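You operate a simulated robot arm through the tools that you are given. There is no shell and no other tool. Be economical: measure what you need, move in short steps, check, and stop when the job is done.

You are at the controls of a simulated robot arm. One attempt, no reset.

JOB
Open the side table drawer, take the red plug and leave it in the inside of the side table drawer and shut the drawer again. Then take the black block and leave it on the bottom right shelf of the rack. Then push the sink cupboard door shut. Then take the paddle and leave it on the open top of the rack. Then take the left corner plate and put it on the low right shelf of the rack. Then put the white block on the top of the grey cupboard away on the low right shelf of the rack. Then take the blue servo and put it in the green bin. The order counts. Set down upright: blue servo.

The check looks at the end state, three seconds after you hand in, the way a careful person would. Anything else that was tipped, shoved, dropped, spilled or broken makes it a failure.

ROBOT AND FRAMES
A 7-joint arm with a two-finger parallel gripper on a trunk, on a base that drives. Base frame: it is fixed to the floor where the robot stands at the start and does not move with it; the origin is under the middle of the robot, x ahead of it, y to its left, z up. Lengths are in m, angles in rad, forces in N, time in s.
With the tool pointing down near the work surface it reaches from about 0.1 to 0.82 m from the robot's upright axis, wherever it stands. Its first joint turns from -2.897 to 2.897 rad. Places, roughly: black block (7x11x5 cm) [1.1, 0.6, 0.6]; blue servo (6x3x4 cm) [-1.9, 3.9, 0.8]; bottom right shelf of the rack [1.3, 0.7, 0.2]; green bin (34x26x15 cm) [-5.7, 0.7, 0.3]; inside of the side table drawer [1, -0.1, 0.6]; left corner plate (9x6x4 cm) [0.7, 3.1, 0.9]; low right shelf of the rack [1.3, 0.7, 0.6]; open top of the rack [1.3, 0.7, 1]; paddle (6x2x35 cm) [-0.2, -1.4, 1]; red plug (2x2x3 cm) [1.2, 0.7, 0.6]; side table drawer [1, 0, 0.6]; sink cupboard door [0.8, -1.1, 0.5]; white block (7x11x5 cm) [0.8, 3.2, 0.9]. Payload 3.91 kg.
Tool frame: the origin (TCP) lies between the finger pads and is the grasp point; the fingertips stand 0.03 m ahead of it; z points along the fingers, y is the line along which they close. The gripper opens to 0.11 m. The fingers are 0.02 m wide and 0.01 m thick; the gripper's body (0.048 by 0.112 m) begins 0.055 m behind the TCP.
Orientation is that of the tool frame in the base frame, as [roll, pitch, yaw] about the fixed x, y, z axes, in that order (R = Rz(yaw) Ry(pitch) Rx(roll)). With the fingers straight down and closing along the base's y, the tool's x points along the base's -x, its y along +y and its z along -z.

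CONTROLS
- The arm moves only by the tool arm_command. Its argument "commands" is a list of rows, each an object of numbers (a shift or turn left out is 0, a gripper value left out holds the last): "tx", "ty", "tz": the shift along the tool's x, y, z in m; "rx", "ry", "rz": the turn, a rotation vector about the tool's x, y, z in rad; "fingers": the closure, from 0 (fully open) to 1 (shut). In form: [{"tx": .., "ty": .., "tz": .., "rx": .., "ry": .., "rz": .., "fingers": ..}, ...]. A call has 1 to 8 rows; each row shifts and turns the commanded pose from where the row before left it, along the tool's axes as they then stand. Each row takes 0.2 s and may step no farther than 0.05 m and 0.15 rad from the row before; otherwise, or with a gripper value out of range, the whole call is refused. A pose out of reach is approached as far as the arm can. The call stops where the force on the tool passes 40 N (or 10 N more than at its start, if that is more) or the arm is blocked; 0.2 s more then pass. Each finger travels about 0.072 m/s and halts on what it meets, pressing with about 39 N; the grip force reading is that of the motor and also rises with nothing between the fingers. The clock runs only during rows and for 0.2 s after the last one: add rows that do not move to give the fingers time. The reply holds the time, the measured pose of the TCP, the force on the tool along the base axes, the opening and the grip force, in the units named above and with some noise, with the torque about the TCP (base axes, N m) and any sound that the robot's microphone picked up.
- Cameras (640 x 400 px; columns grow to the right, rows downward): "scene" is now at [0.2296, -0.0515, 1.2221]; the picture's right is [-0.66, -0.75, 0.00], its down [-0.56, 0.49, -0.67] and it looks along [0.50, -0.44, -0.74] (base axes); focal length 290 px, centre (320, 200). "wrist" rides on the gripper at [0.072, 0.017, -0.103] in the tool frame; the picture's right is [-0.23, 0.97, 0.00], its down [-0.76, -0.18, -0.62] and it looks along [-0.61, -0.14, 0.78] (tool axes); focal length 222 px, centre (320, 200). There is no depth. A picture from a camera that has moved, and an enlarged one, comes with that camera's place and axes in the base frame and with its lens.
- capture(camera): a new picture of that camera. No time passes.
- slide_trunk(by): slides the trunk up (or, below 0, down) by that many m; the arm and the scene camera ride with it, the base frame stays. It gives what a move gives, with no picture.
- base_move(legs): drives the robot by 1 to 6 legs, each [ahead, left, turn to the left] in m, m and rad, along the robot's own axes; the way and the turn of a leg run together, so that a leg with both is an arc; at most 1.5 m and 3.142 rad a leg. The arm and the cameras ride along, it lands a little off, and it stops where it bumps. It gives what a move gives.
- head_to(pan, tilt): turns the head with the scene camera to pan (to the left, within 1.501 rad either way) and tilt (down, from -0.506 to 1.204), counted from straight ahead of the robot. It gives what a move gives.
- close_up(camera, box): a new picture of the part [left, top, right, bottom] of that camera's present view, enlarged. No time passes.
- close_job(): hands the job in; it is judged then, once.

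Work in short steps. Places have to be worked out from the pictures, the camera data and where the tool is seen: move nearer, look again, correct. Check each grasp and each placing, and mend what went wrong. You have 217 turns and 202 pictures in all, those below and enlarged ones among them. Open the gripper and draw the arm clear of the work before you hand the job in, unless the task says otherwise.

The tools are called after ">>>" as name(argument=value, ...) on one line, values as JSON. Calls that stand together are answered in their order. arm_command: Moves the arm, as the interface text tells. Its arguments: {"type":"object","properties":{"commands":{"type":"array","items":{"type":"object","properties":{"tx":{"type":"number"},"ty":{"type":"number"},"tz":{"type":"number"},"rx":{"type":"number"},"ry":{"type":"number"},"rz":{"type":"number"},"fingers":{"type":"number"}}}}},"required":["commands"]} The other tools are called the same way: slide_trunk (by) slides the trunk up or down; base_move (legs) drives the base; head_to (pan, tilt) turns the head that bears the scene camera; capture (camera) takes a picture; close_up (camera, box) takes an enlarged picture of a part of a camera's view; close_job () hands the job in.

At the start:

```text
t: 0.0
position: [0.4637, -0.3083, 0.8865]
ee_rot: [3.14, 0.001, 3.142]
force: [0.0, -0.1, 0.3]
ft_torque: [0.04, -0.01, -0.02]
gripper_width: 0.1101
grasp_force: 0.0
trunk travel left (down, up): [-0.425, 0.257]
robot x, y, heading: [-0.0005, -0.0029, 0.002]
head pan, tilt: [-0.724, 0.84]
```

scene: 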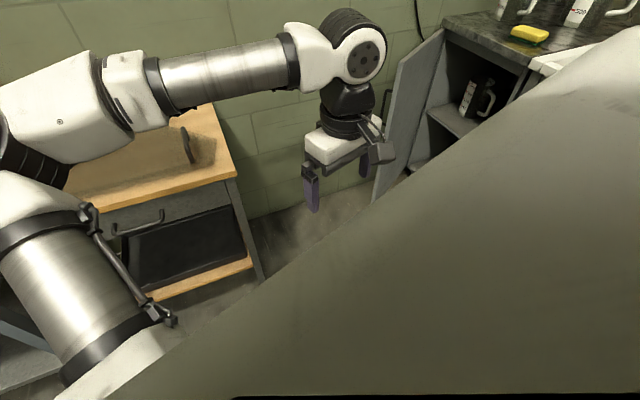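
wrist: 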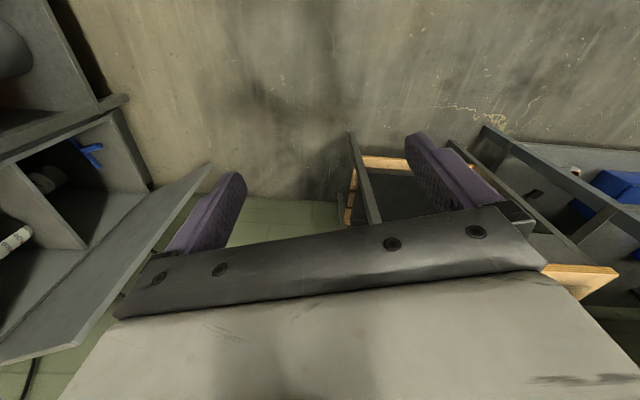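

I start by looking ahead at the side table and the rack.

>>> head_to(pan=0.0, tilt=0.6)

>>> capture(camera="scene")

>>> head_to(pan=0.6, tilt=0.6)

>>> capture(camera="scene")

```text
t: 1.1
position: [0.4639, -0.3057, 0.885]
ee_rot: [3.141, 0.0, -3.141]
force: [-0.4, -0.4, -0.3]
ft_torque: [-0.01, -0.01, 0.01]
gripper_width: 0.1101
grasp_force: 0.0
trunk travel left (down, up): [-0.425, 0.257]
robot x, y, heading: [-0.0034, 0.0011, 0.002]
head pan, tilt: [0.0, 0.6]
```

```text
199 pictures are left
camera scene: at [0.2591, 0.0006, 1.2422], right [0.0, -1.0, 0.0], down [-0.57, 0.0, -0.82], along [0.82, 0.0, -0.57], focal length 290 px, centre (320, 200)
```

scene: 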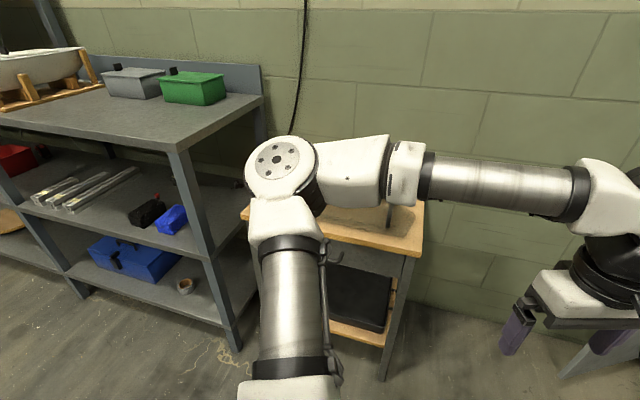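

```text
t: 2.1
position: [0.4644, -0.3049, 0.8869]
ee_rot: [-3.141, 0.0, -3.141]
force: [-0.5, -0.6, 0.0]
ft_torque: [0.0, 0.07, -0.01]
gripper_width: 0.11
grasp_force: 0.0
trunk travel left (down, up): [-0.425, 0.257]
robot x, y, heading: [-0.0002, 0.0036, 0.0]
head pan, tilt: [0.6, 0.6]
```

```text
198 pictures are left
camera scene: at [0.2437, 0.0506, 1.2422], right [0.56, -0.83, 0.0], down [-0.47, -0.32, -0.83], along [0.68, 0.47, -0.56], focal length 290 px, centre (320, 200)
```

scene: 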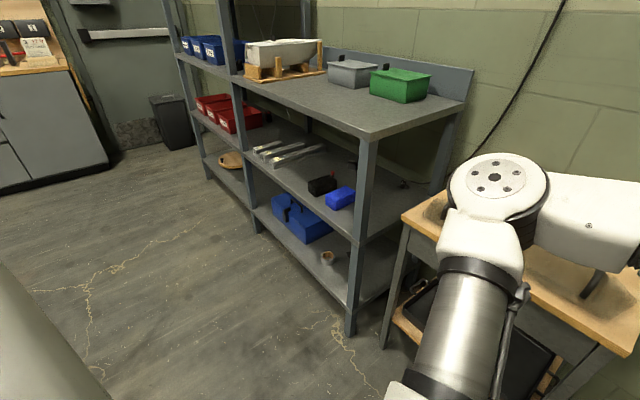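

I zoom in on the rack's middle shelf to find the black block and the red plug.

>>> close_up(camera="scene", box=[230, 110, 450, 280])

```text
2.35 times, centred on (340, 195) of scene
camera zoom: at [0.2437, 0.0506, 1.2422], right [0.56, -0.83, 0.0], down [-0.47, -0.32, -0.83], along [0.68, 0.47, -0.56], focal length 682 px, centre (273, 212)
```

zoom: 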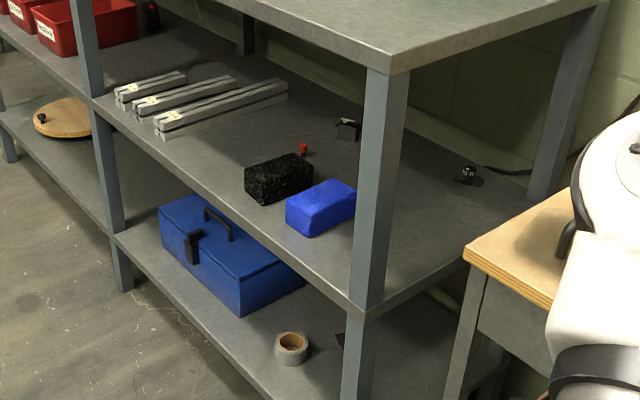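

The handle bar appears near [0.88, 0.0, 0.62] on the side table drawer. I swing the tool toward horizontal while centering on y=0.

>>> arm_command(commands=[{"ry": -0.14, "ty": 0.02}, {"ry": -0.14, "ty": 0.02}, {"ry": -0.14, "ty": 0.02}, {"ry": -0.14, "ty": 0.02}, {"ry": -0.14, "ty": 0.02}, {"ry": -0.14, "ty": 0.02}, {"ry": -0.14, "ty": 0.02}, {"ry": -0.14, "ty": 0.02}])

>>> arm_command(commands=[{"ry": -0.15, "ty": 0.03}, {"ry": -0.15, "ty": 0.03}, {"ry": -0.15, "ty": 0.03}, {"rz": 0.15, "ty": 0.03}, {"rz": 0.15}, {"rz": 0.15}, {"rz": 0.15}, {"rz": 0.15}])

>>> arm_command(commands=[{"rz": 0.15}, {"rz": 0.15}, {"rz": 0.15}, {"rz": 0.15}, {"rz": 0.15}, {"rz": 0.07}])

>>> head_to(pan=0.0, tilt=0.7)

>>> capture(camera="wrist")

>>> capture(camera="scene")

```text
t: 3.9
position: [0.5073, -0.2348, 0.9361]
ee_rot: [-3.139, 1.118, -3.139]
force: [0.6, 0.0, 0.2]
ft_torque: [0.01, 0.03, 0.03]
gripper_width: 0.1098
grasp_force: 0.1
out of reach, approached as far as the arm can: row 5, 6, 7, 8
trunk travel left (down, up): [-0.425, 0.257]
robot x, y, heading: [-0.0003, 0.0019, 0.004]
head pan, tilt: [0.6, 0.6]
```

```text
t: 5.7
position: [0.6175, -0.2024, 0.9786]
ee_rot: [1.573, 0.818, 1.572]
force: [0.0, -0.5, -0.2]
ft_torque: [-0.02, -0.01, 0.0]
gripper_width: 0.1102
grasp_force: 0.1
out of reach, approached as far as the arm can: row 1, 2, 3, 4
trunk travel left (down, up): [-0.425, 0.257]
robot x, y, heading: [-0.0008, 0.0024, 0.0]
head pan, tilt: [0.6, 0.6]
```

```text
t: 7.1
position: [0.6185, -0.2032, 0.9786]
ee_rot: [1.572, 0.0, 1.57]
force: [-0.9, 0.4, 0.3]
ft_torque: [0.01, -0.02, -0.03]
gripper_width: 0.1101
grasp_force: 0.0
trunk travel left (down, up): [-0.425, 0.257]
robot x, y, heading: [0.0001, 0.001, 0.001]
head pan, tilt: [0.6, 0.6]
```

```text
t: 8.1
position: [0.6193, -0.2025, 0.9792]
ee_rot: [1.574, 0.0, 1.57]
force: [0.6, 0.1, 0.6]
ft_torque: [0.03, 0.0, -0.05]
gripper_width: 0.11
grasp_force: 0.0
trunk travel left (down, up): [-0.425, 0.257]
robot x, y, heading: [0.0004, -0.0003, -0.002]
head pan, tilt: [0.0, 0.7]
```

```text
196 pictures are left
camera wrist: at [0.5154, -0.1298, 0.9956], right [0.0, -0.23, 0.97], down [-0.62, -0.76, -0.18], along [0.78, -0.61, -0.14], focal length 222 px, centre (320, 200)
```

wrist: 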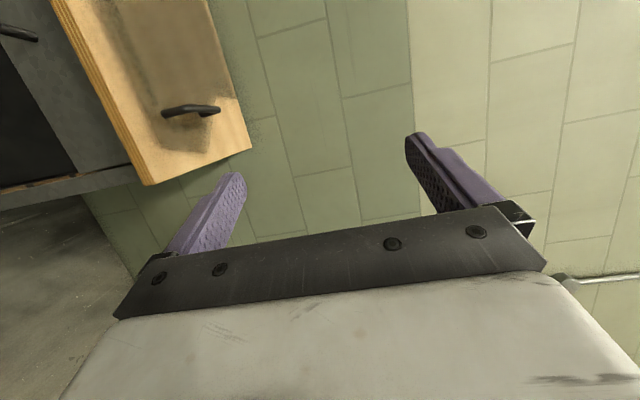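

```text
195 pictures are left
camera scene: at [0.2557, 0.0008, 1.2336], right [0.0, -1.0, 0.0], down [-0.64, 0.0, -0.77], along [0.77, 0.0, -0.64], focal length 290 px, centre (320, 200)
```

scene: 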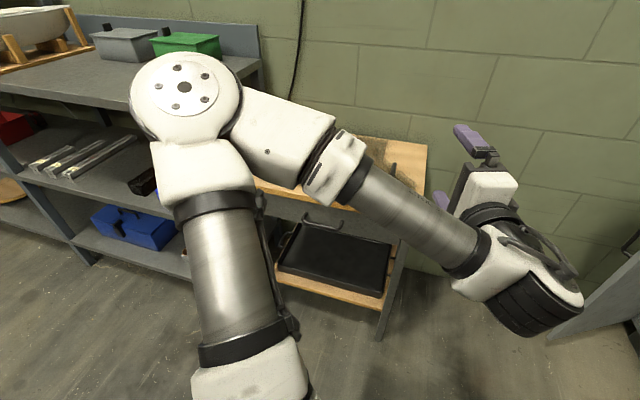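

The arm's elbow reaches forward, so I back the base up, lower the trunk toward handle height, and look again.

>>> base_move(legs=[[-0.2, 0.0, 0.0]])

>>> slide_trunk(by=-0.34)

>>> capture(camera="wrist")

>>> capture(camera="scene")

```text
t: 9.7
position: [0.4164, -0.2064, 0.979]
ee_rot: [1.573, 0.002, 1.564]
force: [0.2, -0.3, 0.0]
ft_torque: [0.02, 0.01, 0.02]
gripper_width: 0.1096
grasp_force: 0.2
trunk travel left (down, up): [-0.425, 0.257]
robot x, y, heading: [-0.2031, -0.0022, -0.007]
head pan, tilt: [0.0, 0.7]
```

```text
t: 13.0
position: [0.4166, -0.2064, 0.6395]
ee_rot: [1.572, 0.003, 1.562]
force: [0.9, 0.0, 0.1]
ft_torque: [-0.02, -0.03, 0.02]
gripper_width: 0.11
grasp_force: 0.1
trunk travel left (down, up): [-0.085, 0.597]
robot x, y, heading: [-0.2024, -0.0004, -0.008]
head pan, tilt: [0.0, 0.7]
```

```text
194 pictures are left
camera wrist: at [0.3141, -0.1325, 0.6557], right [0.0, -0.23, 0.97], down [-0.63, -0.76, -0.18], along [0.78, -0.61, -0.14], focal length 222 px, centre (320, 200)
```

wrist: 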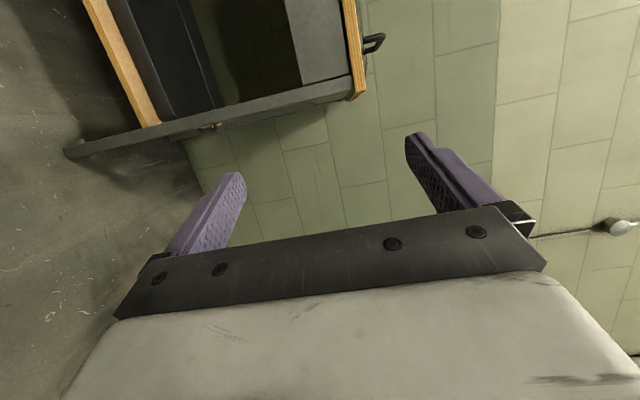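

```text
193 pictures are left
camera scene: at [0.0552, -0.0003, 0.8936], right [-0.01, -1.0, 0.0], down [-0.64, 0.0, -0.76], along [0.76, -0.01, -0.64], focal length 290 px, centre (320, 200)
```

scene: 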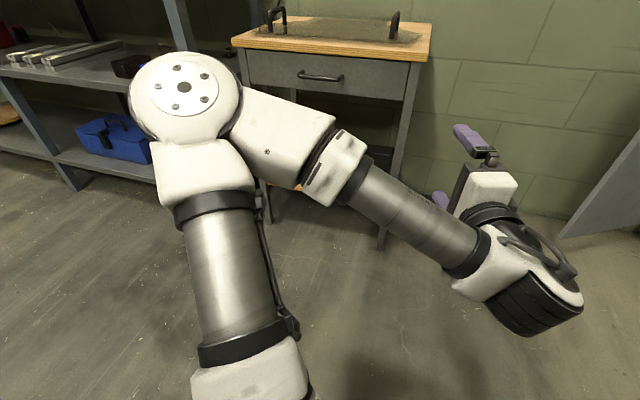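

Triangulating gives the handle at about [0.86, -0.01, 0.648]. I center in y and advance part of the way.

>>> arm_command(commands=[{"tx": 0.04}, {"tx": 0.04}, {"tx": 0.04}, {"tx": 0.04}, {"tx": 0.035, "ty": 0.008}, {"tz": 0.04}, {"tz": 0.04}, {"tz": 0.04}])

>>> capture(camera="scene")

```text
t: 14.8
position: [0.608, -0.0594, 0.6804]
ee_rot: [1.571, 0.003, 1.563]
force: [0.3, 0.9, -0.4]
ft_torque: [0.0, 0.0, 0.0]
gripper_width: 0.11
grasp_force: 0.1
out of reach, approached as far as the arm can: row 1, 2, 3, 4, 5
trunk travel left (down, up): [-0.085, 0.597]
robot x, y, heading: [-0.1994, 0.0011, -0.008]
head pan, tilt: [0.0, 0.7]
```

```text
192 pictures are left
camera scene: at [0.0551, -0.0003, 0.8936], right [-0.01, -1.0, 0.0], down [-0.64, 0.0, -0.77], along [0.77, -0.01, -0.64], focal length 290 px, centre (320, 200)
```

scene: 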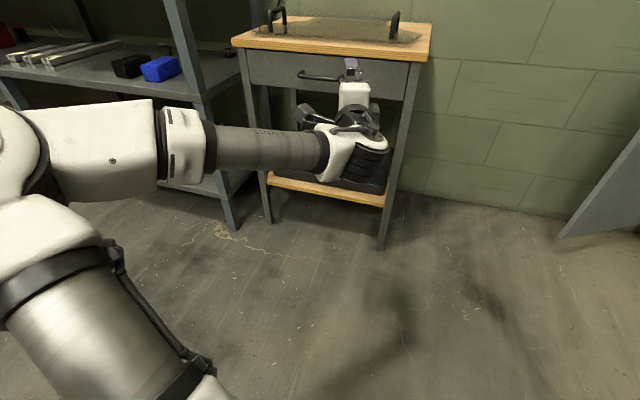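

The elbow is now folded to the left and clear. I shift left 5 cm and down 3 cm, advancing to about x=0.77.

>>> arm_command(commands=[{"tx": 0.025, "ty": -0.016, "tz": 0.04}, {"tx": 0.024, "ty": -0.016, "tz": 0.04}, {"tz": 0.04}, {"tz": 0.04}])

>>> capture(camera="scene")

>>> capture(camera="wrist")

```text
t: 15.8
position: [0.6779, -0.0376, 0.6624]
ee_rot: [1.579, 0.0, 1.569]
force: [-0.4, 0.1, 0.8]
ft_torque: [0.0, 0.03, 0.01]
gripper_width: 0.11
grasp_force: 0.0
out of reach, approached as far as the arm can: row 2, 3, 4
trunk travel left (down, up): [-0.085, 0.597]
robot x, y, heading: [-0.2017, 0.0026, -0.008]
head pan, tilt: [0.0, 0.7]
```

```text
191 pictures are left
camera scene: at [0.0552, -0.0003, 0.8935], right [-0.01, -1.0, 0.0], down [-0.64, 0.0, -0.76], along [0.76, -0.01, -0.64], focal length 290 px, centre (320, 200)
```

scene: 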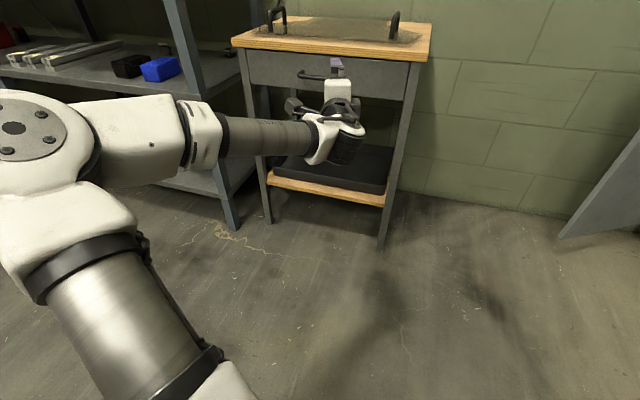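

```text
190 pictures are left
camera wrist: at [0.5748, 0.0365, 0.6806], right [0.01, -0.23, 0.97], down [-0.63, -0.76, -0.17], along [0.78, -0.61, -0.15], focal length 222 px, centre (320, 200)
```

wrist: 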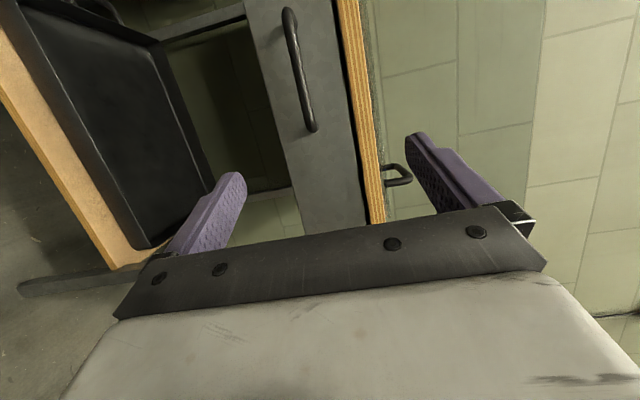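

Handle center is now measured at [0.86, 0.0, 0.646]; the arm is near full stretch at x=0.678. I bring it in with the base and trunk instead.

>>> slide_trunk(by=-0.016)

>>> base_move(legs=[[0.0, 0.035, 0.0], [0.13, 0.0, 0.0]])

>>> capture(camera="wrist")

>>> capture(camera="scene")

```text
t: 16.4
position: [0.6786, -0.0369, 0.6485]
ee_rot: [1.579, 0.002, 1.57]
force: [0.0, 0.7, 0.3]
ft_torque: [0.0, 0.0, 0.0]
gripper_width: 0.1101
grasp_force: 0.0
trunk travel left (down, up): [-0.069, 0.613]
robot x, y, heading: [-0.1989, -0.0008, -0.008]
head pan, tilt: [0.0, 0.7]
```

```text
t: 18.3
position: [0.8065, 0.0006, 0.6482]
ee_rot: [1.578, 0.001, 1.574]
force: [-0.2, -0.1, -0.2]
ft_torque: [0.03, -0.02, 0.01]
gripper_width: 0.11
grasp_force: 0.3
trunk travel left (down, up): [-0.069, 0.613]
robot x, y, heading: [-0.0705, 0.0336, -0.004]
head pan, tilt: [0.0, 0.7]
```

```text
189 pictures are left
camera wrist: at [0.7036, 0.074, 0.6667], right [0.01, -0.23, 0.97], down [-0.62, -0.76, -0.17], along [0.78, -0.6, -0.15], focal length 222 px, centre (320, 200)
```

wrist: 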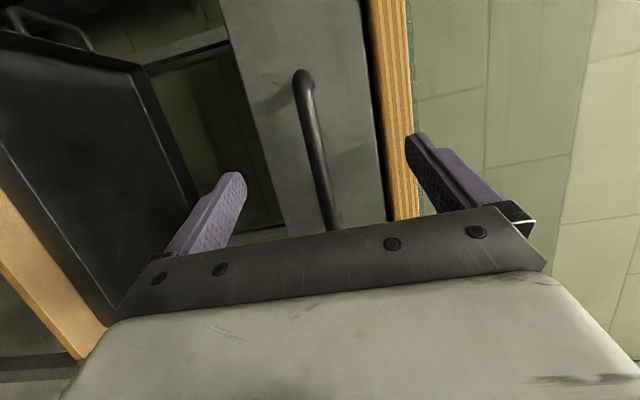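

```text
188 pictures are left
camera scene: at [0.184, 0.0351, 0.8784], right [0.0, -1.0, 0.0], down [-0.64, 0.0, -0.77], along [0.77, 0.0, -0.64], focal length 290 px, centre (320, 200)
```

scene: 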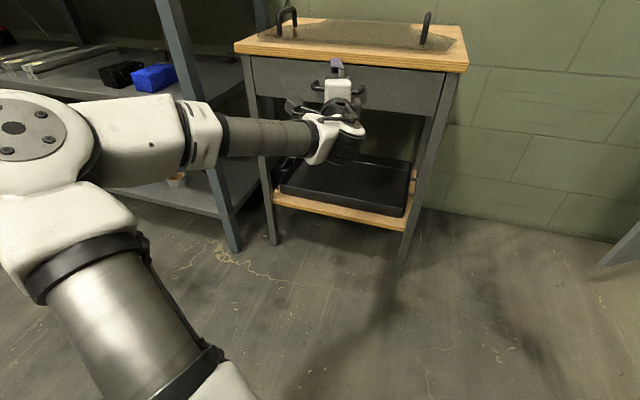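

The upper finger might touch the tabletop edge, so I narrow the opening to about 5 cm before moving in.

>>> arm_command(commands=[{"fingers": 0.5}, {"fingers": 0.5}, {"fingers": 0.5}])

>>> base_move(legs=[[0.045, 0.0, 0.0]])

>>> capture(camera="wrist")

```text
t: 19.1
position: [0.8072, 0.0013, 0.6485]
ee_rot: [1.577, 0.003, 1.574]
force: [0.4, 0.5, 0.1]
ft_torque: [-0.02, -0.02, -0.02]
gripper_width: 0.055
grasp_force: 0.0
trunk travel left (down, up): [-0.069, 0.613]
robot x, y, heading: [-0.0687, 0.0346, -0.002]
head pan, tilt: [0.0, 0.7]
```

```text
t: 20.1
position: [0.8418, 0.0019, 0.6486]
ee_rot: [1.581, 0.003, 1.576]
force: [-15.3, 3.5, -2.5]
ft_torque: [-0.1, -0.31, -0.06]
gripper_width: 0.0532
grasp_force: 0.0
trunk travel left (down, up): [-0.069, 0.613]
robot x, y, heading: [-0.0329, 0.0334, -0.003]
head pan, tilt: [0.0, 0.7]
stopped in leg 1: the force on the tool passed its limit at 184 N (the readings are from after the stop); the commanded pose is now the measured one
```

```text
187 pictures are left
camera wrist: at [0.7387, 0.0742, 0.6657], right [0.01, -0.23, 0.97], down [-0.62, -0.76, -0.17], along [0.78, -0.6, -0.15], focal length 222 px, centre (320, 200)
```

wrist: 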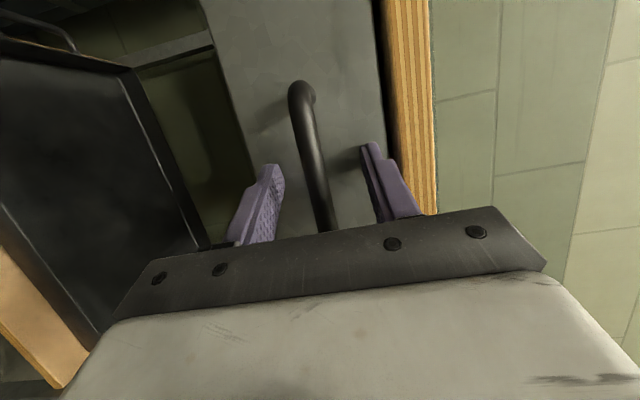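

The fingertips touch the drawer front at x≈0.87 with the bar between them. I close on the handle.

>>> arm_command(commands=[{"tz": -0.004}, {"fingers": 1}, {"fingers": 1}, {"fingers": 1}, {"fingers": 1}])

>>> capture(camera="wrist")

```text
t: 21.2
position: [0.8398, 0.0015, 0.6483]
ee_rot: [1.58, 0.001, 1.572]
force: [0.7, -2.0, -0.7]
ft_torque: [0.27, -0.09, -0.16]
gripper_width: 0.0118
grasp_force: 38.6
trunk travel left (down, up): [-0.069, 0.613]
robot x, y, heading: [-0.0275, 0.0351, -0.003]
head pan, tilt: [0.0, 0.7]
```

```text
186 pictures are left
camera wrist: at [0.7359, 0.0743, 0.666], right [0.01, -0.23, 0.97], down [-0.62, -0.76, -0.17], along [0.78, -0.61, -0.15], focal length 222 px, centre (320, 200)
```

wrist: 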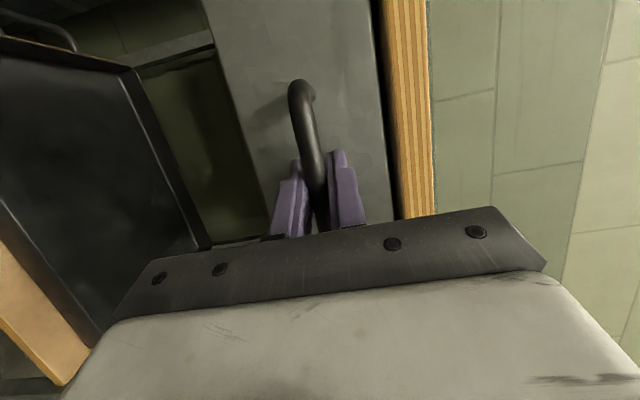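

Handle is gripped (1.2 cm bar, 39 N). I pull the drawer out with the arm.

>>> arm_command(commands=[{"tz": -0.02}, {"tz": -0.03}, {"tz": -0.03}, {"tz": -0.03}, {"tz": -0.03}, {"tz": -0.03}])

>>> capture(camera="scene")

```text
t: 22.7
position: [0.6753, -0.0175, 0.6487]
ee_rot: [1.576, 0.008, 1.54]
force: [-0.4, 3.1, 2.6]
ft_torque: [0.53, -0.07, 0.57]
gripper_width: 0.0116
grasp_force: 38.3
trunk travel left (down, up): [-0.069, 0.613]
robot x, y, heading: [-0.0339, 0.0385, 0.002]
head pan, tilt: [0.0, 0.7]
stopped in row 6: the force on the tool passed its limit at 49 N (the readings are from after the stop); the commanded pose is now the measured one
```

```text
185 pictures are left
camera scene: at [0.2215, 0.0369, 0.8785], right [0.0, -1.0, 0.0], down [-0.64, 0.0, -0.77], along [0.77, 0.0, -0.64], focal length 290 px, centre (320, 200)
```

scene: 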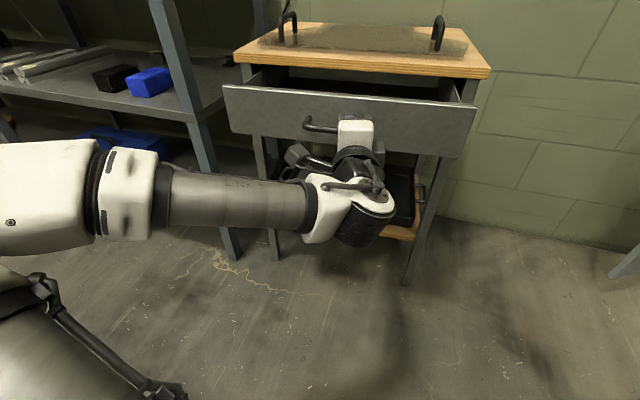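

The drawer is out about 16.5 cm, enough to drop the plug in. I release and back straight off.

>>> arm_command(commands=[{"fingers": 0.5}, {"fingers": 0.5}, {"fingers": 0.5}, {"tz": -0.04}, {"tz": -0.04}])

>>> base_move(legs=[[-0.35, 0.0, 0.0]])

>>> slide_trunk(by=0.35)

>>> capture(camera="scene")

```text
t: 23.9
position: [0.6529, -0.038, 0.6649]
ee_rot: [1.585, 0.003, 1.517]
force: [0.0, 0.1, 0.9]
ft_torque: [0.04, -0.01, 0.01]
gripper_width: 0.0549
grasp_force: 0.0
out of reach, approached as far as the arm can: row 4, 5
trunk travel left (down, up): [-0.069, 0.613]
robot x, y, heading: [-0.0315, 0.0357, -0.001]
head pan, tilt: [0.0, 0.7]
```

```text
t: 26.1
position: [0.3019, -0.0377, 0.668]
ee_rot: [1.579, 0.014, 1.513]
force: [0.1, -0.9, 0.0]
ft_torque: [0.01, -0.01, -0.02]
gripper_width: 0.0551
grasp_force: 0.1
trunk travel left (down, up): [-0.069, 0.613]
robot x, y, heading: [-0.383, 0.0353, -0.008]
head pan, tilt: [0.0, 0.7]
```

```text
t: 29.6
position: [0.304, -0.0397, 1.0159]
ee_rot: [1.585, 0.015, 1.512]
force: [0.6, 1.4, 0.4]
ft_torque: [-0.01, -0.02, 0.01]
gripper_width: 0.0549
grasp_force: 0.0
trunk travel left (down, up): [-0.419, 0.263]
robot x, y, heading: [-0.3827, 0.0385, -0.006]
head pan, tilt: [0.0, 0.7]
```

```text
184 pictures are left
camera scene: at [-0.1273, 0.0356, 1.2275], right [-0.01, -1.0, 0.0], down [-0.64, 0.0, -0.76], along [0.76, -0.01, -0.64], focal length 290 px, centre (320, 200)
```

scene: 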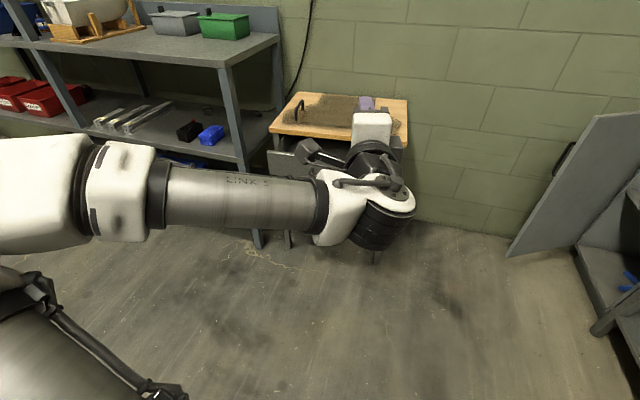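

Rack geometry from pictures: it is turned about -0.3 rad, front-right corner at about [0.93, 0.365], plug about 21 cm deep. I roll the wrist so the camera ends up above the tool, in free space.

>>> arm_command(commands=[{"rz": 0.15, "fingers": 0.0}, {"rz": 0.15}, {"rz": 0.15}, {"rz": 0.15}, {"rz": 0.15}, {"rz": 0.15}, {"rz": 0.15}, {"rz": 0.15}])

>>> arm_command(commands=[{"rz": 0.15}, {"rz": 0.15}, {"rz": 0.07}, {"ry": 0.1}, {"ry": 0.15}, {"ry": 0.15}, {"ry": 0.15}, {"ry": 0.15}])

>>> capture(camera="scene")

```text
t: 31.4
position: [0.3215, -0.0202, 0.9826]
ee_rot: [1.559, -0.301, 1.509]
force: [0.1, -0.2, 0.7]
ft_torque: [0.0, 0.0, 0.02]
gripper_width: 0.1101
grasp_force: 0.0
out of reach, approached as far as the arm can: row 2, 3, 4, 5, 6, 7, 8
trunk travel left (down, up): [-0.419, 0.263]
robot x, y, heading: [-0.384, 0.0343, -0.005]
head pan, tilt: [0.0, 0.7]
```

```text
t: 33.2
position: [0.3639, 0.0355, 0.9634]
ee_rot: [1.367, -0.226, 2.227]
force: [0.0, 1.0, -0.4]
ft_torque: [0.02, -0.02, 0.0]
gripper_width: 0.11
grasp_force: 0.1
out of reach, approached as far as the arm can: row 1, 2, 3, 7, 8
trunk travel left (down, up): [-0.419, 0.263]
robot x, y, heading: [-0.3831, 0.0313, -0.01]
head pan, tilt: [0.0, 0.7]
```

```text
183 pictures are left
camera scene: at [-0.1258, 0.0362, 1.2271], right [-0.01, -1.0, 0.0], down [-0.65, 0.0, -0.76], along [0.76, -0.01, -0.65], focal length 290 px, centre (320, 200)
```

scene: 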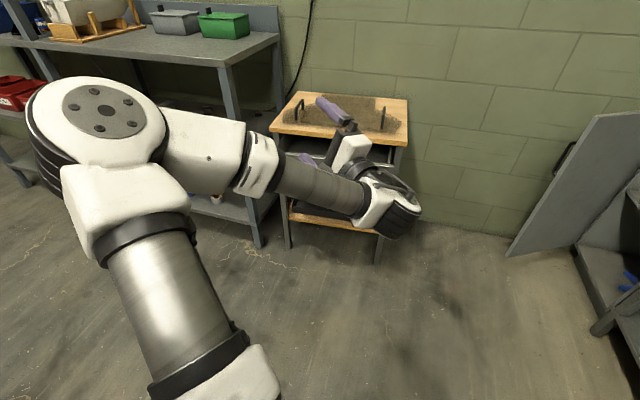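

The roll limit is hit in that direction, so the camera-up pose must be reached the other way. I unwind.

>>> arm_command(commands=[{"ry": -0.15}, {"ry": -0.15}, {"ry": -0.15}, {"ry": -0.15}, {"rz": -0.15}, {"rz": -0.15}, {"rz": -0.15}, {"rz": -0.15}])

>>> arm_command(commands=[{"rz": -0.15}, {"rz": -0.15}, {"rz": -0.15}, {"rz": -0.15}, {"rz": -0.15}, {"rz": -0.15}, {"rz": -0.15}, {"rz": -0.15}])

>>> arm_command(commands=[{"rz": -0.15}, {"rz": -0.15}, {"rz": -0.15}, {"rz": -0.15}, {"rz": -0.15}, {"rz": -0.15}, {"rz": -0.15}, {"rz": -0.15}])

>>> arm_command(commands=[{"rz": -0.15}, {"rz": -0.15}, {"rz": -0.15}, {"rz": -0.15}, {"rz": -0.15}, {"rz": -0.15}, {"rz": -0.15}, {"rz": -0.15}])

```text
t: 35.0
position: [0.3616, 0.0324, 0.9606]
ee_rot: [1.431, 0.329, 1.903]
force: [0.1, -0.5, -0.2]
ft_torque: [-0.02, -0.02, 0.0]
gripper_width: 0.1101
grasp_force: 0.1
out of reach, approached as far as the arm can: row 2, 3, 4
trunk travel left (down, up): [-0.419, 0.263]
robot x, y, heading: [-0.3843, 0.038, -0.005]
head pan, tilt: [0.0, 0.7]
```

```text
t: 36.8
position: [0.3615, 0.0328, 0.9605]
ee_rot: [0.288, 1.432, 0.669]
force: [-0.9, 0.4, -0.2]
ft_torque: [0.0, 0.05, 0.02]
gripper_width: 0.1099
grasp_force: 0.1
trunk travel left (down, up): [-0.419, 0.263]
robot x, y, heading: [-0.3862, 0.0396, -0.009]
head pan, tilt: [0.0, 0.7]
```

```text
t: 38.6
position: [0.3619, 0.0318, 0.9613]
ee_rot: [-1.424, 0.409, -1.133]
force: [-0.2, 0.1, -1.0]
ft_torque: [-0.03, -0.02, 0.01]
gripper_width: 0.1099
grasp_force: 0.0
trunk travel left (down, up): [-0.419, 0.263]
robot x, y, heading: [-0.3826, 0.0362, -0.009]
head pan, tilt: [0.0, 0.7]
```

```text
t: 40.4
position: [0.3622, 0.0309, 0.9602]
ee_rot: [-1.382, -0.777, -1.325]
force: [0.4, 0.0, 0.3]
ft_torque: [0.0, 0.0, 0.01]
gripper_width: 0.1101
grasp_force: 0.0
trunk travel left (down, up): [-0.419, 0.263]
robot x, y, heading: [-0.3833, 0.0383, -0.008]
head pan, tilt: [0.0, 0.7]
```

Working. I finish the roll and then pitch the tool down about 45°.

>>> arm_command(commands=[{"rz": -0.15}, {"rz": -0.15}, {"rz": -0.15}, {"rz": -0.15}, {"rz": -0.15}, {"rz": -0.07}])

>>> arm_command(commands=[{"ry": -0.15}, {"ry": -0.15}, {"ry": -0.15}, {"ry": -0.15}, {"ry": -0.15}, {"ry": -0.15}])

>>> capture(camera="scene")

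```text
t: 41.8
position: [0.361, 0.0328, 0.961]
ee_rot: [0.265, -1.432, -3.029]
force: [-0.4, 0.4, 0.8]
ft_torque: [-0.02, 0.01, -0.02]
gripper_width: 0.1101
grasp_force: 0.0
trunk travel left (down, up): [-0.419, 0.263]
robot x, y, heading: [-0.381, 0.0393, -0.01]
head pan, tilt: [0.0, 0.7]
```

```text
t: 43.2
position: [0.3622, 0.0309, 0.9602]
ee_rot: [3.092, -0.803, 0.407]
force: [0.0, -0.6, -0.4]
ft_torque: [0.0, 0.0, 0.03]
gripper_width: 0.1101
grasp_force: 0.1
trunk travel left (down, up): [-0.419, 0.263]
robot x, y, heading: [-0.3811, 0.0397, -0.003]
head pan, tilt: [0.0, 0.7]
```

```text
182 pictures are left
camera scene: at [-0.1273, 0.0356, 1.2275], right [-0.01, -1.0, 0.0], down [-0.64, 0.0, -0.76], along [0.76, -0.01, -0.64], focal length 290 px, centre (320, 200)
```

scene: 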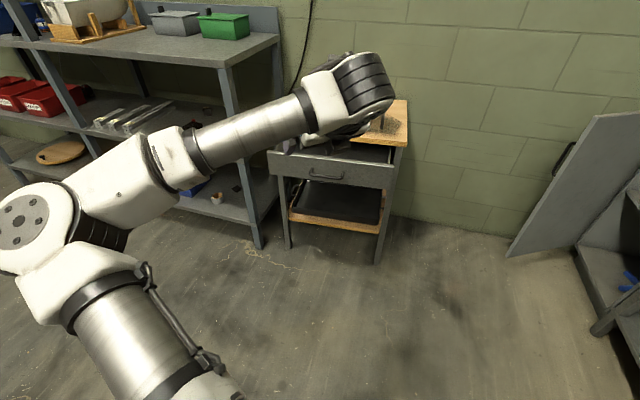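

Tool now pitched 45° down with camera above. I drive to a standoff in front of the rack, facing it squarely.

>>> base_move(legs=[[0.5, 0.95, 0.0], [0.0, 0.0, -0.305]])

>>> capture(camera="scene")

>>> capture(camera="wrist")

```text
t: 52.0
position: [0.8453, 0.718, 0.9595]
ee_rot: [3.093, -0.805, 0.056]
force: [0.1, 0.3, 0.2]
ft_torque: [0.01, -0.02, 0.04]
gripper_width: 0.1099
grasp_force: 0.1
trunk travel left (down, up): [-0.419, 0.263]
robot x, y, heading: [0.1486, 0.9811, -0.361]
head pan, tilt: [0.0, 0.7]
```

```text
181 pictures are left
camera scene: at [0.3875, 0.8912, 1.2276], right [-0.35, -0.94, 0.0], down [-0.6, 0.23, -0.76], along [0.72, -0.27, -0.64], focal length 290 px, centre (320, 200)
```

scene: 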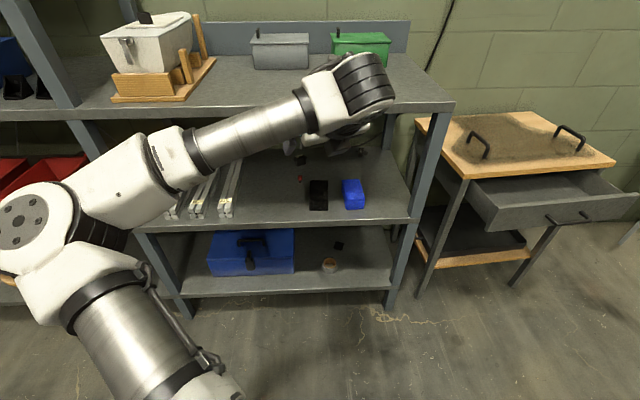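

```text
180 pictures are left
camera wrist: at [0.8216, 0.7046, 1.0846], right [-0.14, -0.98, -0.13], down [-0.98, 0.16, -0.12], along [0.14, 0.11, -0.98], focal length 222 px, centre (320, 200)
```

wrist: 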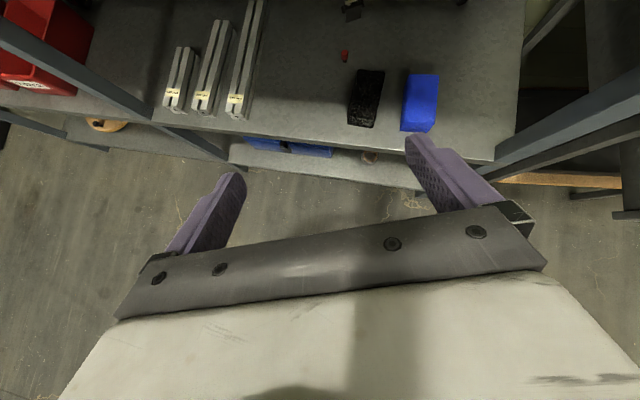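

The plug triangulates to about [1.245, 0.65, 0.585], just behind-left of the black block. I yaw the tool toward the rack's depth direction and steepen its pitch.

>>> arm_command(commands=[{"rx": -0.086, "rz": 0.083}, {"rx": -0.086, "rz": 0.083}, {"rx": -0.086, "rz": 0.083}, {"rx": -0.086, "rz": 0.083}, {"ry": -0.12}, {"ry": -0.12, "fingers": 0.5}])

>>> slide_trunk(by=-0.305)

>>> capture(camera="wrist")

>>> capture(camera="scene")

```text
t: 53.4
position: [0.8458, 0.7172, 0.9592]
ee_rot: [3.109, -0.579, -0.441]
force: [-0.3, 0.3, -0.3]
ft_torque: [0.01, 0.01, -0.02]
gripper_width: 0.0552
grasp_force: 0.1
trunk travel left (down, up): [-0.419, 0.263]
robot x, y, heading: [0.1474, 0.9796, -0.36]
head pan, tilt: [0.0, 0.7]
```

```text
t: 56.4
position: [0.8458, 0.7167, 0.654]
ee_rot: [3.106, -0.582, -0.44]
force: [-0.2, 0.7, 0.0]
ft_torque: [-0.03, -0.04, 0.02]
gripper_width: 0.055
grasp_force: 0.1
trunk travel left (down, up): [-0.114, 0.568]
robot x, y, heading: [0.148, 0.9815, -0.364]
head pan, tilt: [0.0, 0.7]
```

```text
179 pictures are left
camera wrist: at [0.8431, 0.7044, 0.7816], right [-0.6, -0.79, -0.1], down [-0.8, 0.6, 0.1], along [-0.02, 0.14, -0.99], focal length 222 px, centre (320, 200)
```

wrist: 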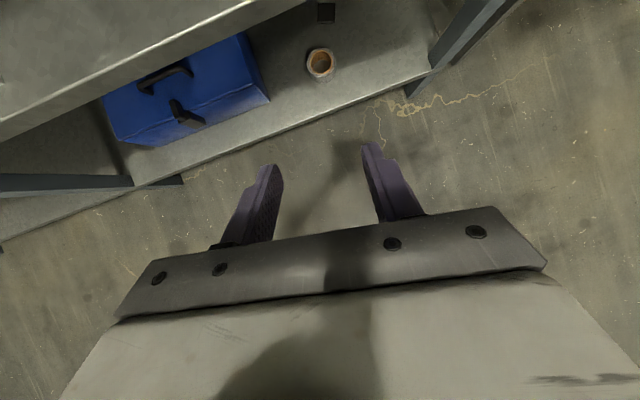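

```text
178 pictures are left
camera scene: at [0.3875, 0.8912, 0.9226], right [-0.35, -0.94, 0.0], down [-0.6, 0.23, -0.76], along [0.72, -0.27, -0.64], focal length 290 px, centre (320, 200)
```

scene: 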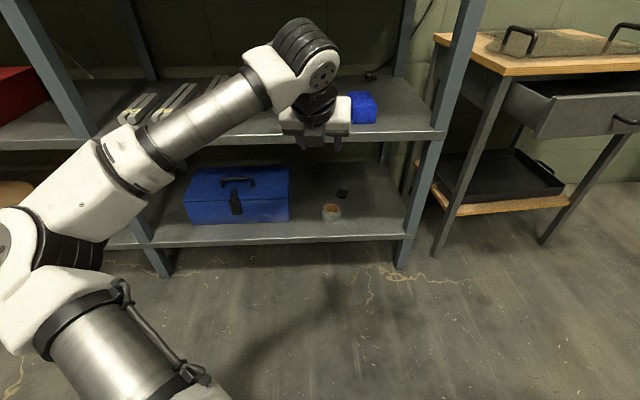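

I shift left then drive ahead toward the plug in two parts, watching clearance under the top shelf.

>>> base_move(legs=[[0.0, 0.078, 0.0], [0.25, 0.0, 0.0]])

>>> capture(camera="wrist")

>>> capture(camera="scene")

```text
t: 59.1
position: [1.1034, 0.701, 0.6541]
ee_rot: [3.107, -0.581, -0.442]
force: [-0.3, 0.1, 0.8]
ft_torque: [0.01, -0.03, 0.0]
gripper_width: 0.0549
grasp_force: 0.1
trunk travel left (down, up): [-0.114, 0.568]
robot x, y, heading: [0.4085, 0.9651, -0.366]
head pan, tilt: [0.0, 0.7]
```

```text
177 pictures are left
camera wrist: at [1.1012, 0.6878, 0.7816], right [-0.61, -0.79, -0.1], down [-0.8, 0.6, 0.1], along [-0.02, 0.14, -0.99], focal length 222 px, centre (320, 200)
```

wrist: 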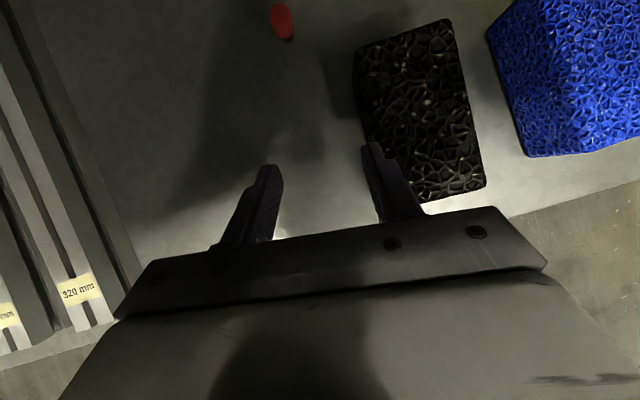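

```text
176 pictures are left
camera scene: at [0.6459, 0.8754, 0.9226], right [-0.36, -0.93, 0.0], down [-0.6, 0.23, -0.77], along [0.71, -0.27, -0.64], focal length 290 px, centre (320, 200)
```

scene: 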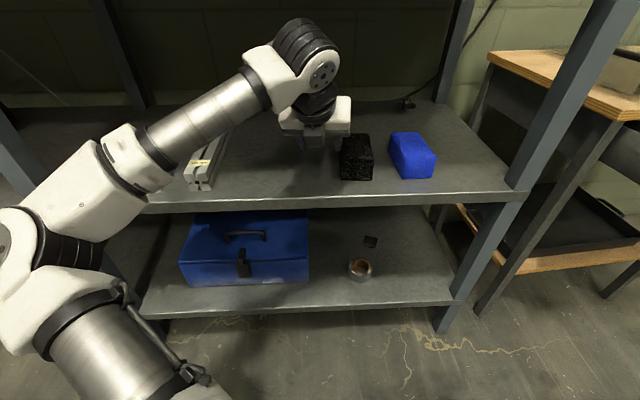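

The plug is at about [1.235, 0.65]. I drive 14 cm ahead to bring the open fingers over it, then check.

>>> base_move(legs=[[0.14, 0.0, 0.0]])

>>> capture(camera="wrist")

>>> capture(camera="scene")

```text
t: 60.4
position: [1.2321, 0.6504, 0.6551]
ee_rot: [3.106, -0.582, -0.446]
force: [0.4, 0.1, -0.7]
ft_torque: [0.03, -0.03, 0.02]
gripper_width: 0.0551
grasp_force: 0.1
trunk travel left (down, up): [-0.114, 0.568]
robot x, y, heading: [0.5348, 0.917, -0.363]
head pan, tilt: [0.0, 0.7]
```

```text
175 pictures are left
camera wrist: at [1.2289, 0.6377, 0.7817], right [-0.61, -0.79, -0.1], down [-0.79, 0.6, 0.1], along [-0.02, 0.14, -0.99], focal length 222 px, centre (320, 200)
```

wrist: 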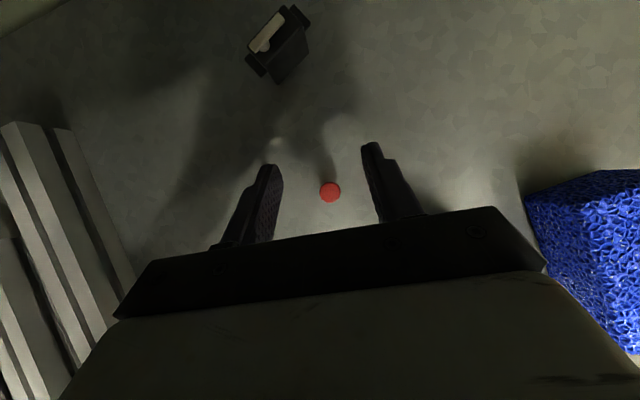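

```text
174 pictures are left
camera scene: at [0.774, 0.8261, 0.9226], right [-0.36, -0.93, 0.0], down [-0.6, 0.23, -0.77], along [0.71, -0.27, -0.64], focal length 290 px, centre (320, 200)
```

scene: 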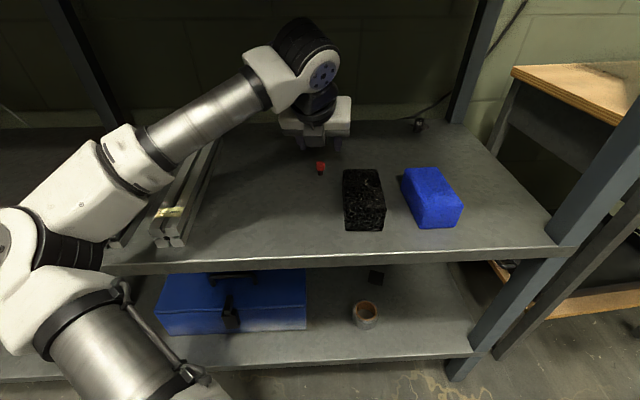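

The plug lies centered laterally between the fingers, slightly behind the tool axis. I pull back 2 cm and lower with the trunk.

>>> arm_command(commands=[{"tx": -0.0167, "tz": -0.011}])

>>> slide_trunk(by=-0.045)

>>> capture(camera="wrist")

>>> close_up(camera="scene", box=[240, 90, 400, 190])

```text
t: 60.8
position: [1.2129, 0.6592, 0.6551]
ee_rot: [3.107, -0.58, -0.445]
force: [-0.8, -0.4, 0.1]
ft_torque: [0.0, 0.02, -0.03]
gripper_width: 0.0548
grasp_force: 0.0
trunk travel left (down, up): [-0.114, 0.568]
robot x, y, heading: [0.5399, 0.916, -0.365]
head pan, tilt: [0.0, 0.7]
```

```text
t: 61.7
position: [1.2129, 0.658, 0.6122]
ee_rot: [3.106, -0.583, -0.445]
force: [1.0, -0.9, 5.8]
ft_torque: [0.13, -0.17, -0.05]
gripper_width: 0.055
grasp_force: 0.1
trunk travel left (down, up): [-0.069, 0.613]
robot x, y, heading: [0.5359, 0.9192, -0.362]
head pan, tilt: [0.0, 0.7]
```

```text
173 pictures are left
camera wrist: at [1.2104, 0.6465, 0.7383], right [-0.61, -0.79, -0.1], down [-0.79, 0.6, 0.1], along [-0.02, 0.13, -0.99], focal length 222 px, centre (320, 200)
```

wrist: 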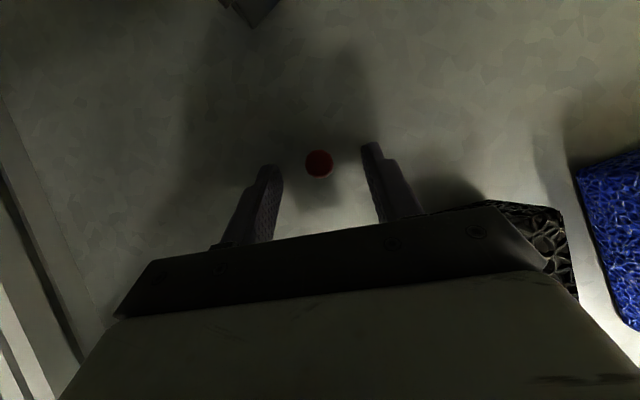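

```text
4.00 times, centred on (320, 140) of scene
camera zoom: at [0.7735, 0.8263, 0.8784], right [-0.36, -0.93, 0.0], down [-0.6, 0.23, -0.77], along [0.71, -0.27, -0.64], focal length 1160 px, centre (320, 440)
```

zoom: 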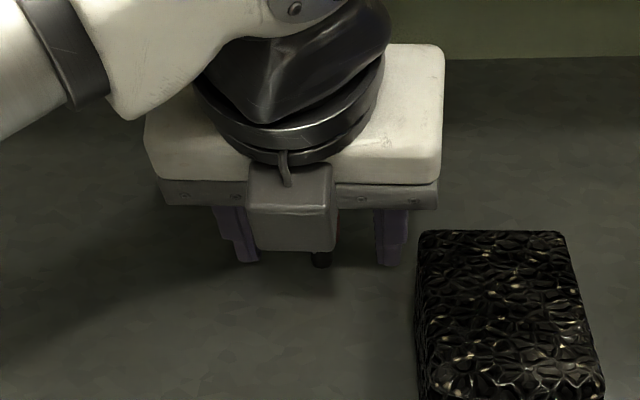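

The fingertips just touch the shelf (≈z 0.581), with the plug between the pads. I lift 4 mm, nudge forward, and close.

>>> arm_command(commands=[{"tx": 0.0064, "tz": -0.0006}, {"fingers": 1}, {"fingers": 1}, {"fingers": 1}, {"fingers": 1}])

>>> capture(camera="wrist")

```text
t: 62.9
position: [1.2167, 0.6567, 0.6141]
ee_rot: [3.109, -0.581, -0.445]
force: [1.0, -0.3, 0.3]
ft_torque: [0.01, -0.01, -0.01]
gripper_width: 0.0124
grasp_force: 39.3
trunk travel left (down, up): [-0.069, 0.613]
robot x, y, heading: [0.5379, 0.9157, -0.368]
head pan, tilt: [0.0, 0.7]
```

```text
171 pictures are left
camera wrist: at [1.2144, 0.6444, 0.7417], right [-0.61, -0.79, -0.1], down [-0.79, 0.6, 0.1], along [-0.02, 0.14, -0.99], focal length 222 px, centre (320, 200)
```

wrist: 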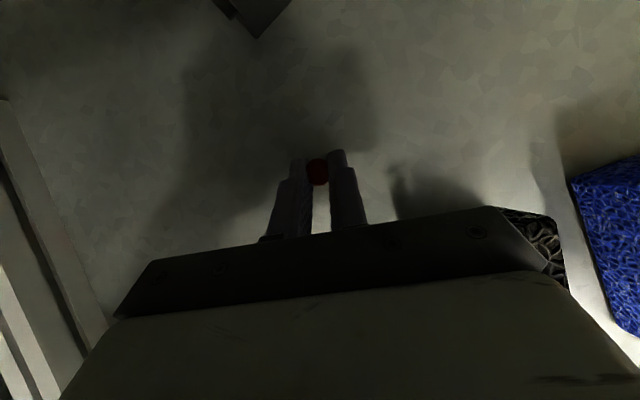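

The plug is held (1.24 cm, 39 N). I lift 4.5 cm and reverse the entry path.

>>> slide_trunk(by=0.045)

>>> base_move(legs=[[-0.2, 0.0, 0.0], [-0.3, 0.0, 0.0]])

>>> capture(camera="wrist")

>>> capture(camera="scene")

```text
t: 63.8
position: [1.2169, 0.6577, 0.6573]
ee_rot: [3.107, -0.58, -0.446]
force: [0.5, 0.5, 0.0]
ft_torque: [0.02, -0.01, -0.01]
gripper_width: 0.0128
grasp_force: 38.7
trunk travel left (down, up): [-0.114, 0.568]
robot x, y, heading: [0.5356, 0.9185, -0.369]
head pan, tilt: [0.0, 0.7]
```

```text
t: 67.0
position: [0.7443, 0.8354, 0.6583]
ee_rot: [3.106, -0.582, -0.45]
force: [-0.3, -0.1, -0.3]
ft_torque: [0.01, -0.01, -0.05]
gripper_width: 0.0127
grasp_force: 39.3
trunk travel left (down, up): [-0.114, 0.568]
robot x, y, heading: [0.0624, 1.0963, -0.371]
head pan, tilt: [0.0, 0.7]
```

```text
170 pictures are left
camera wrist: at [0.7423, 0.8224, 0.785], right [-0.61, -0.79, -0.1], down [-0.79, 0.6, 0.1], along [-0.02, 0.14, -0.99], focal length 222 px, centre (320, 200)
```

wrist: 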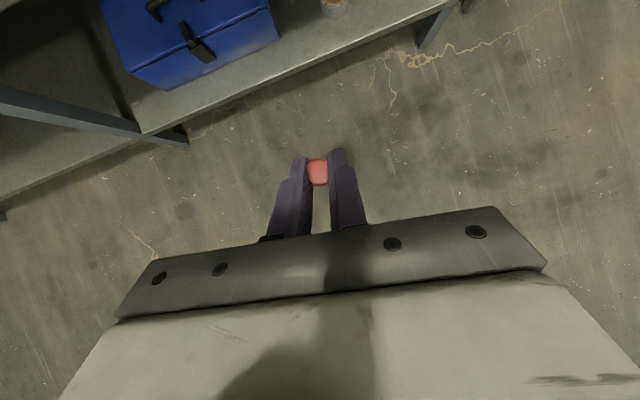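

```text
169 pictures are left
camera scene: at [0.3021, 1.0065, 0.9225], right [-0.36, -0.93, 0.0], down [-0.6, 0.23, -0.76], along [0.71, -0.28, -0.64], focal length 290 px, centre (320, 200)
```

scene: 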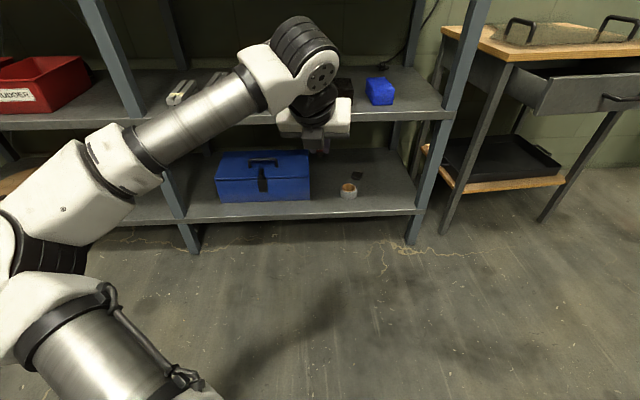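

Plug still held. I raise the trunk 20 cm, turn to heading 0 and slide right to the drawer.

>>> slide_trunk(by=0.2)

>>> base_move(legs=[[-0.05, 0.0, 0.371], [0.0, -1.08, 0.0]])

>>> capture(camera="wrist")

>>> capture(camera="scene")

```text
t: 69.2
position: [0.7445, 0.8357, 0.8583]
ee_rot: [3.107, -0.58, -0.45]
force: [0.4, -0.5, 0.1]
ft_torque: [0.01, 0.0, 0.0]
gripper_width: 0.0128
grasp_force: 39.1
trunk travel left (down, up): [-0.314, 0.368]
robot x, y, heading: [0.0647, 1.0933, -0.376]
head pan, tilt: [0.0, 0.7]
```

```text
t: 79.0
position: [0.7371, 0.0313, 0.8581]
ee_rot: [3.108, -0.58, -0.083]
force: [-0.6, 0.6, -0.1]
ft_torque: [0.0, -0.02, 0.02]
gripper_width: 0.0092
grasp_force: 38.9
trunk travel left (down, up): [-0.314, 0.368]
robot x, y, heading: [0.0102, 0.0337, 0.001]
head pan, tilt: [0.0, 0.7]
```

```text
168 pictures are left
camera wrist: at [0.7402, 0.0186, 0.985], right [-0.29, -0.95, -0.1], down [-0.96, 0.28, 0.1], along [-0.07, 0.12, -0.99], focal length 222 px, centre (320, 200)
```

wrist: 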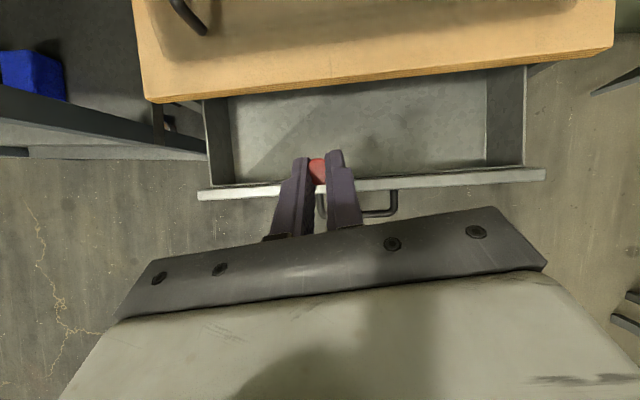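

```text
167 pictures are left
camera scene: at [0.2633, 0.032, 1.1226], right [0.0, -1.0, 0.0], down [-0.64, 0.0, -0.76], along [0.76, 0.0, -0.64], focal length 290 px, centre (320, 200)
```

scene: 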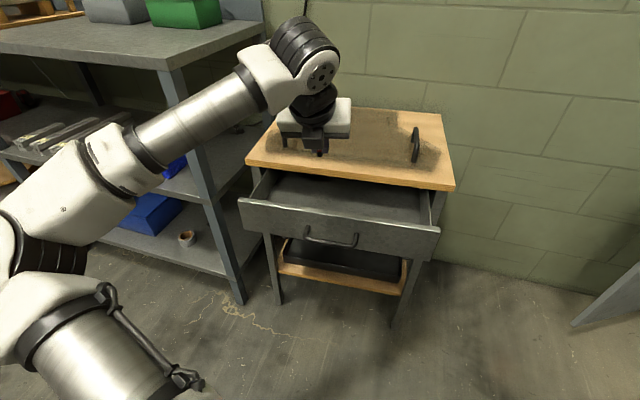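

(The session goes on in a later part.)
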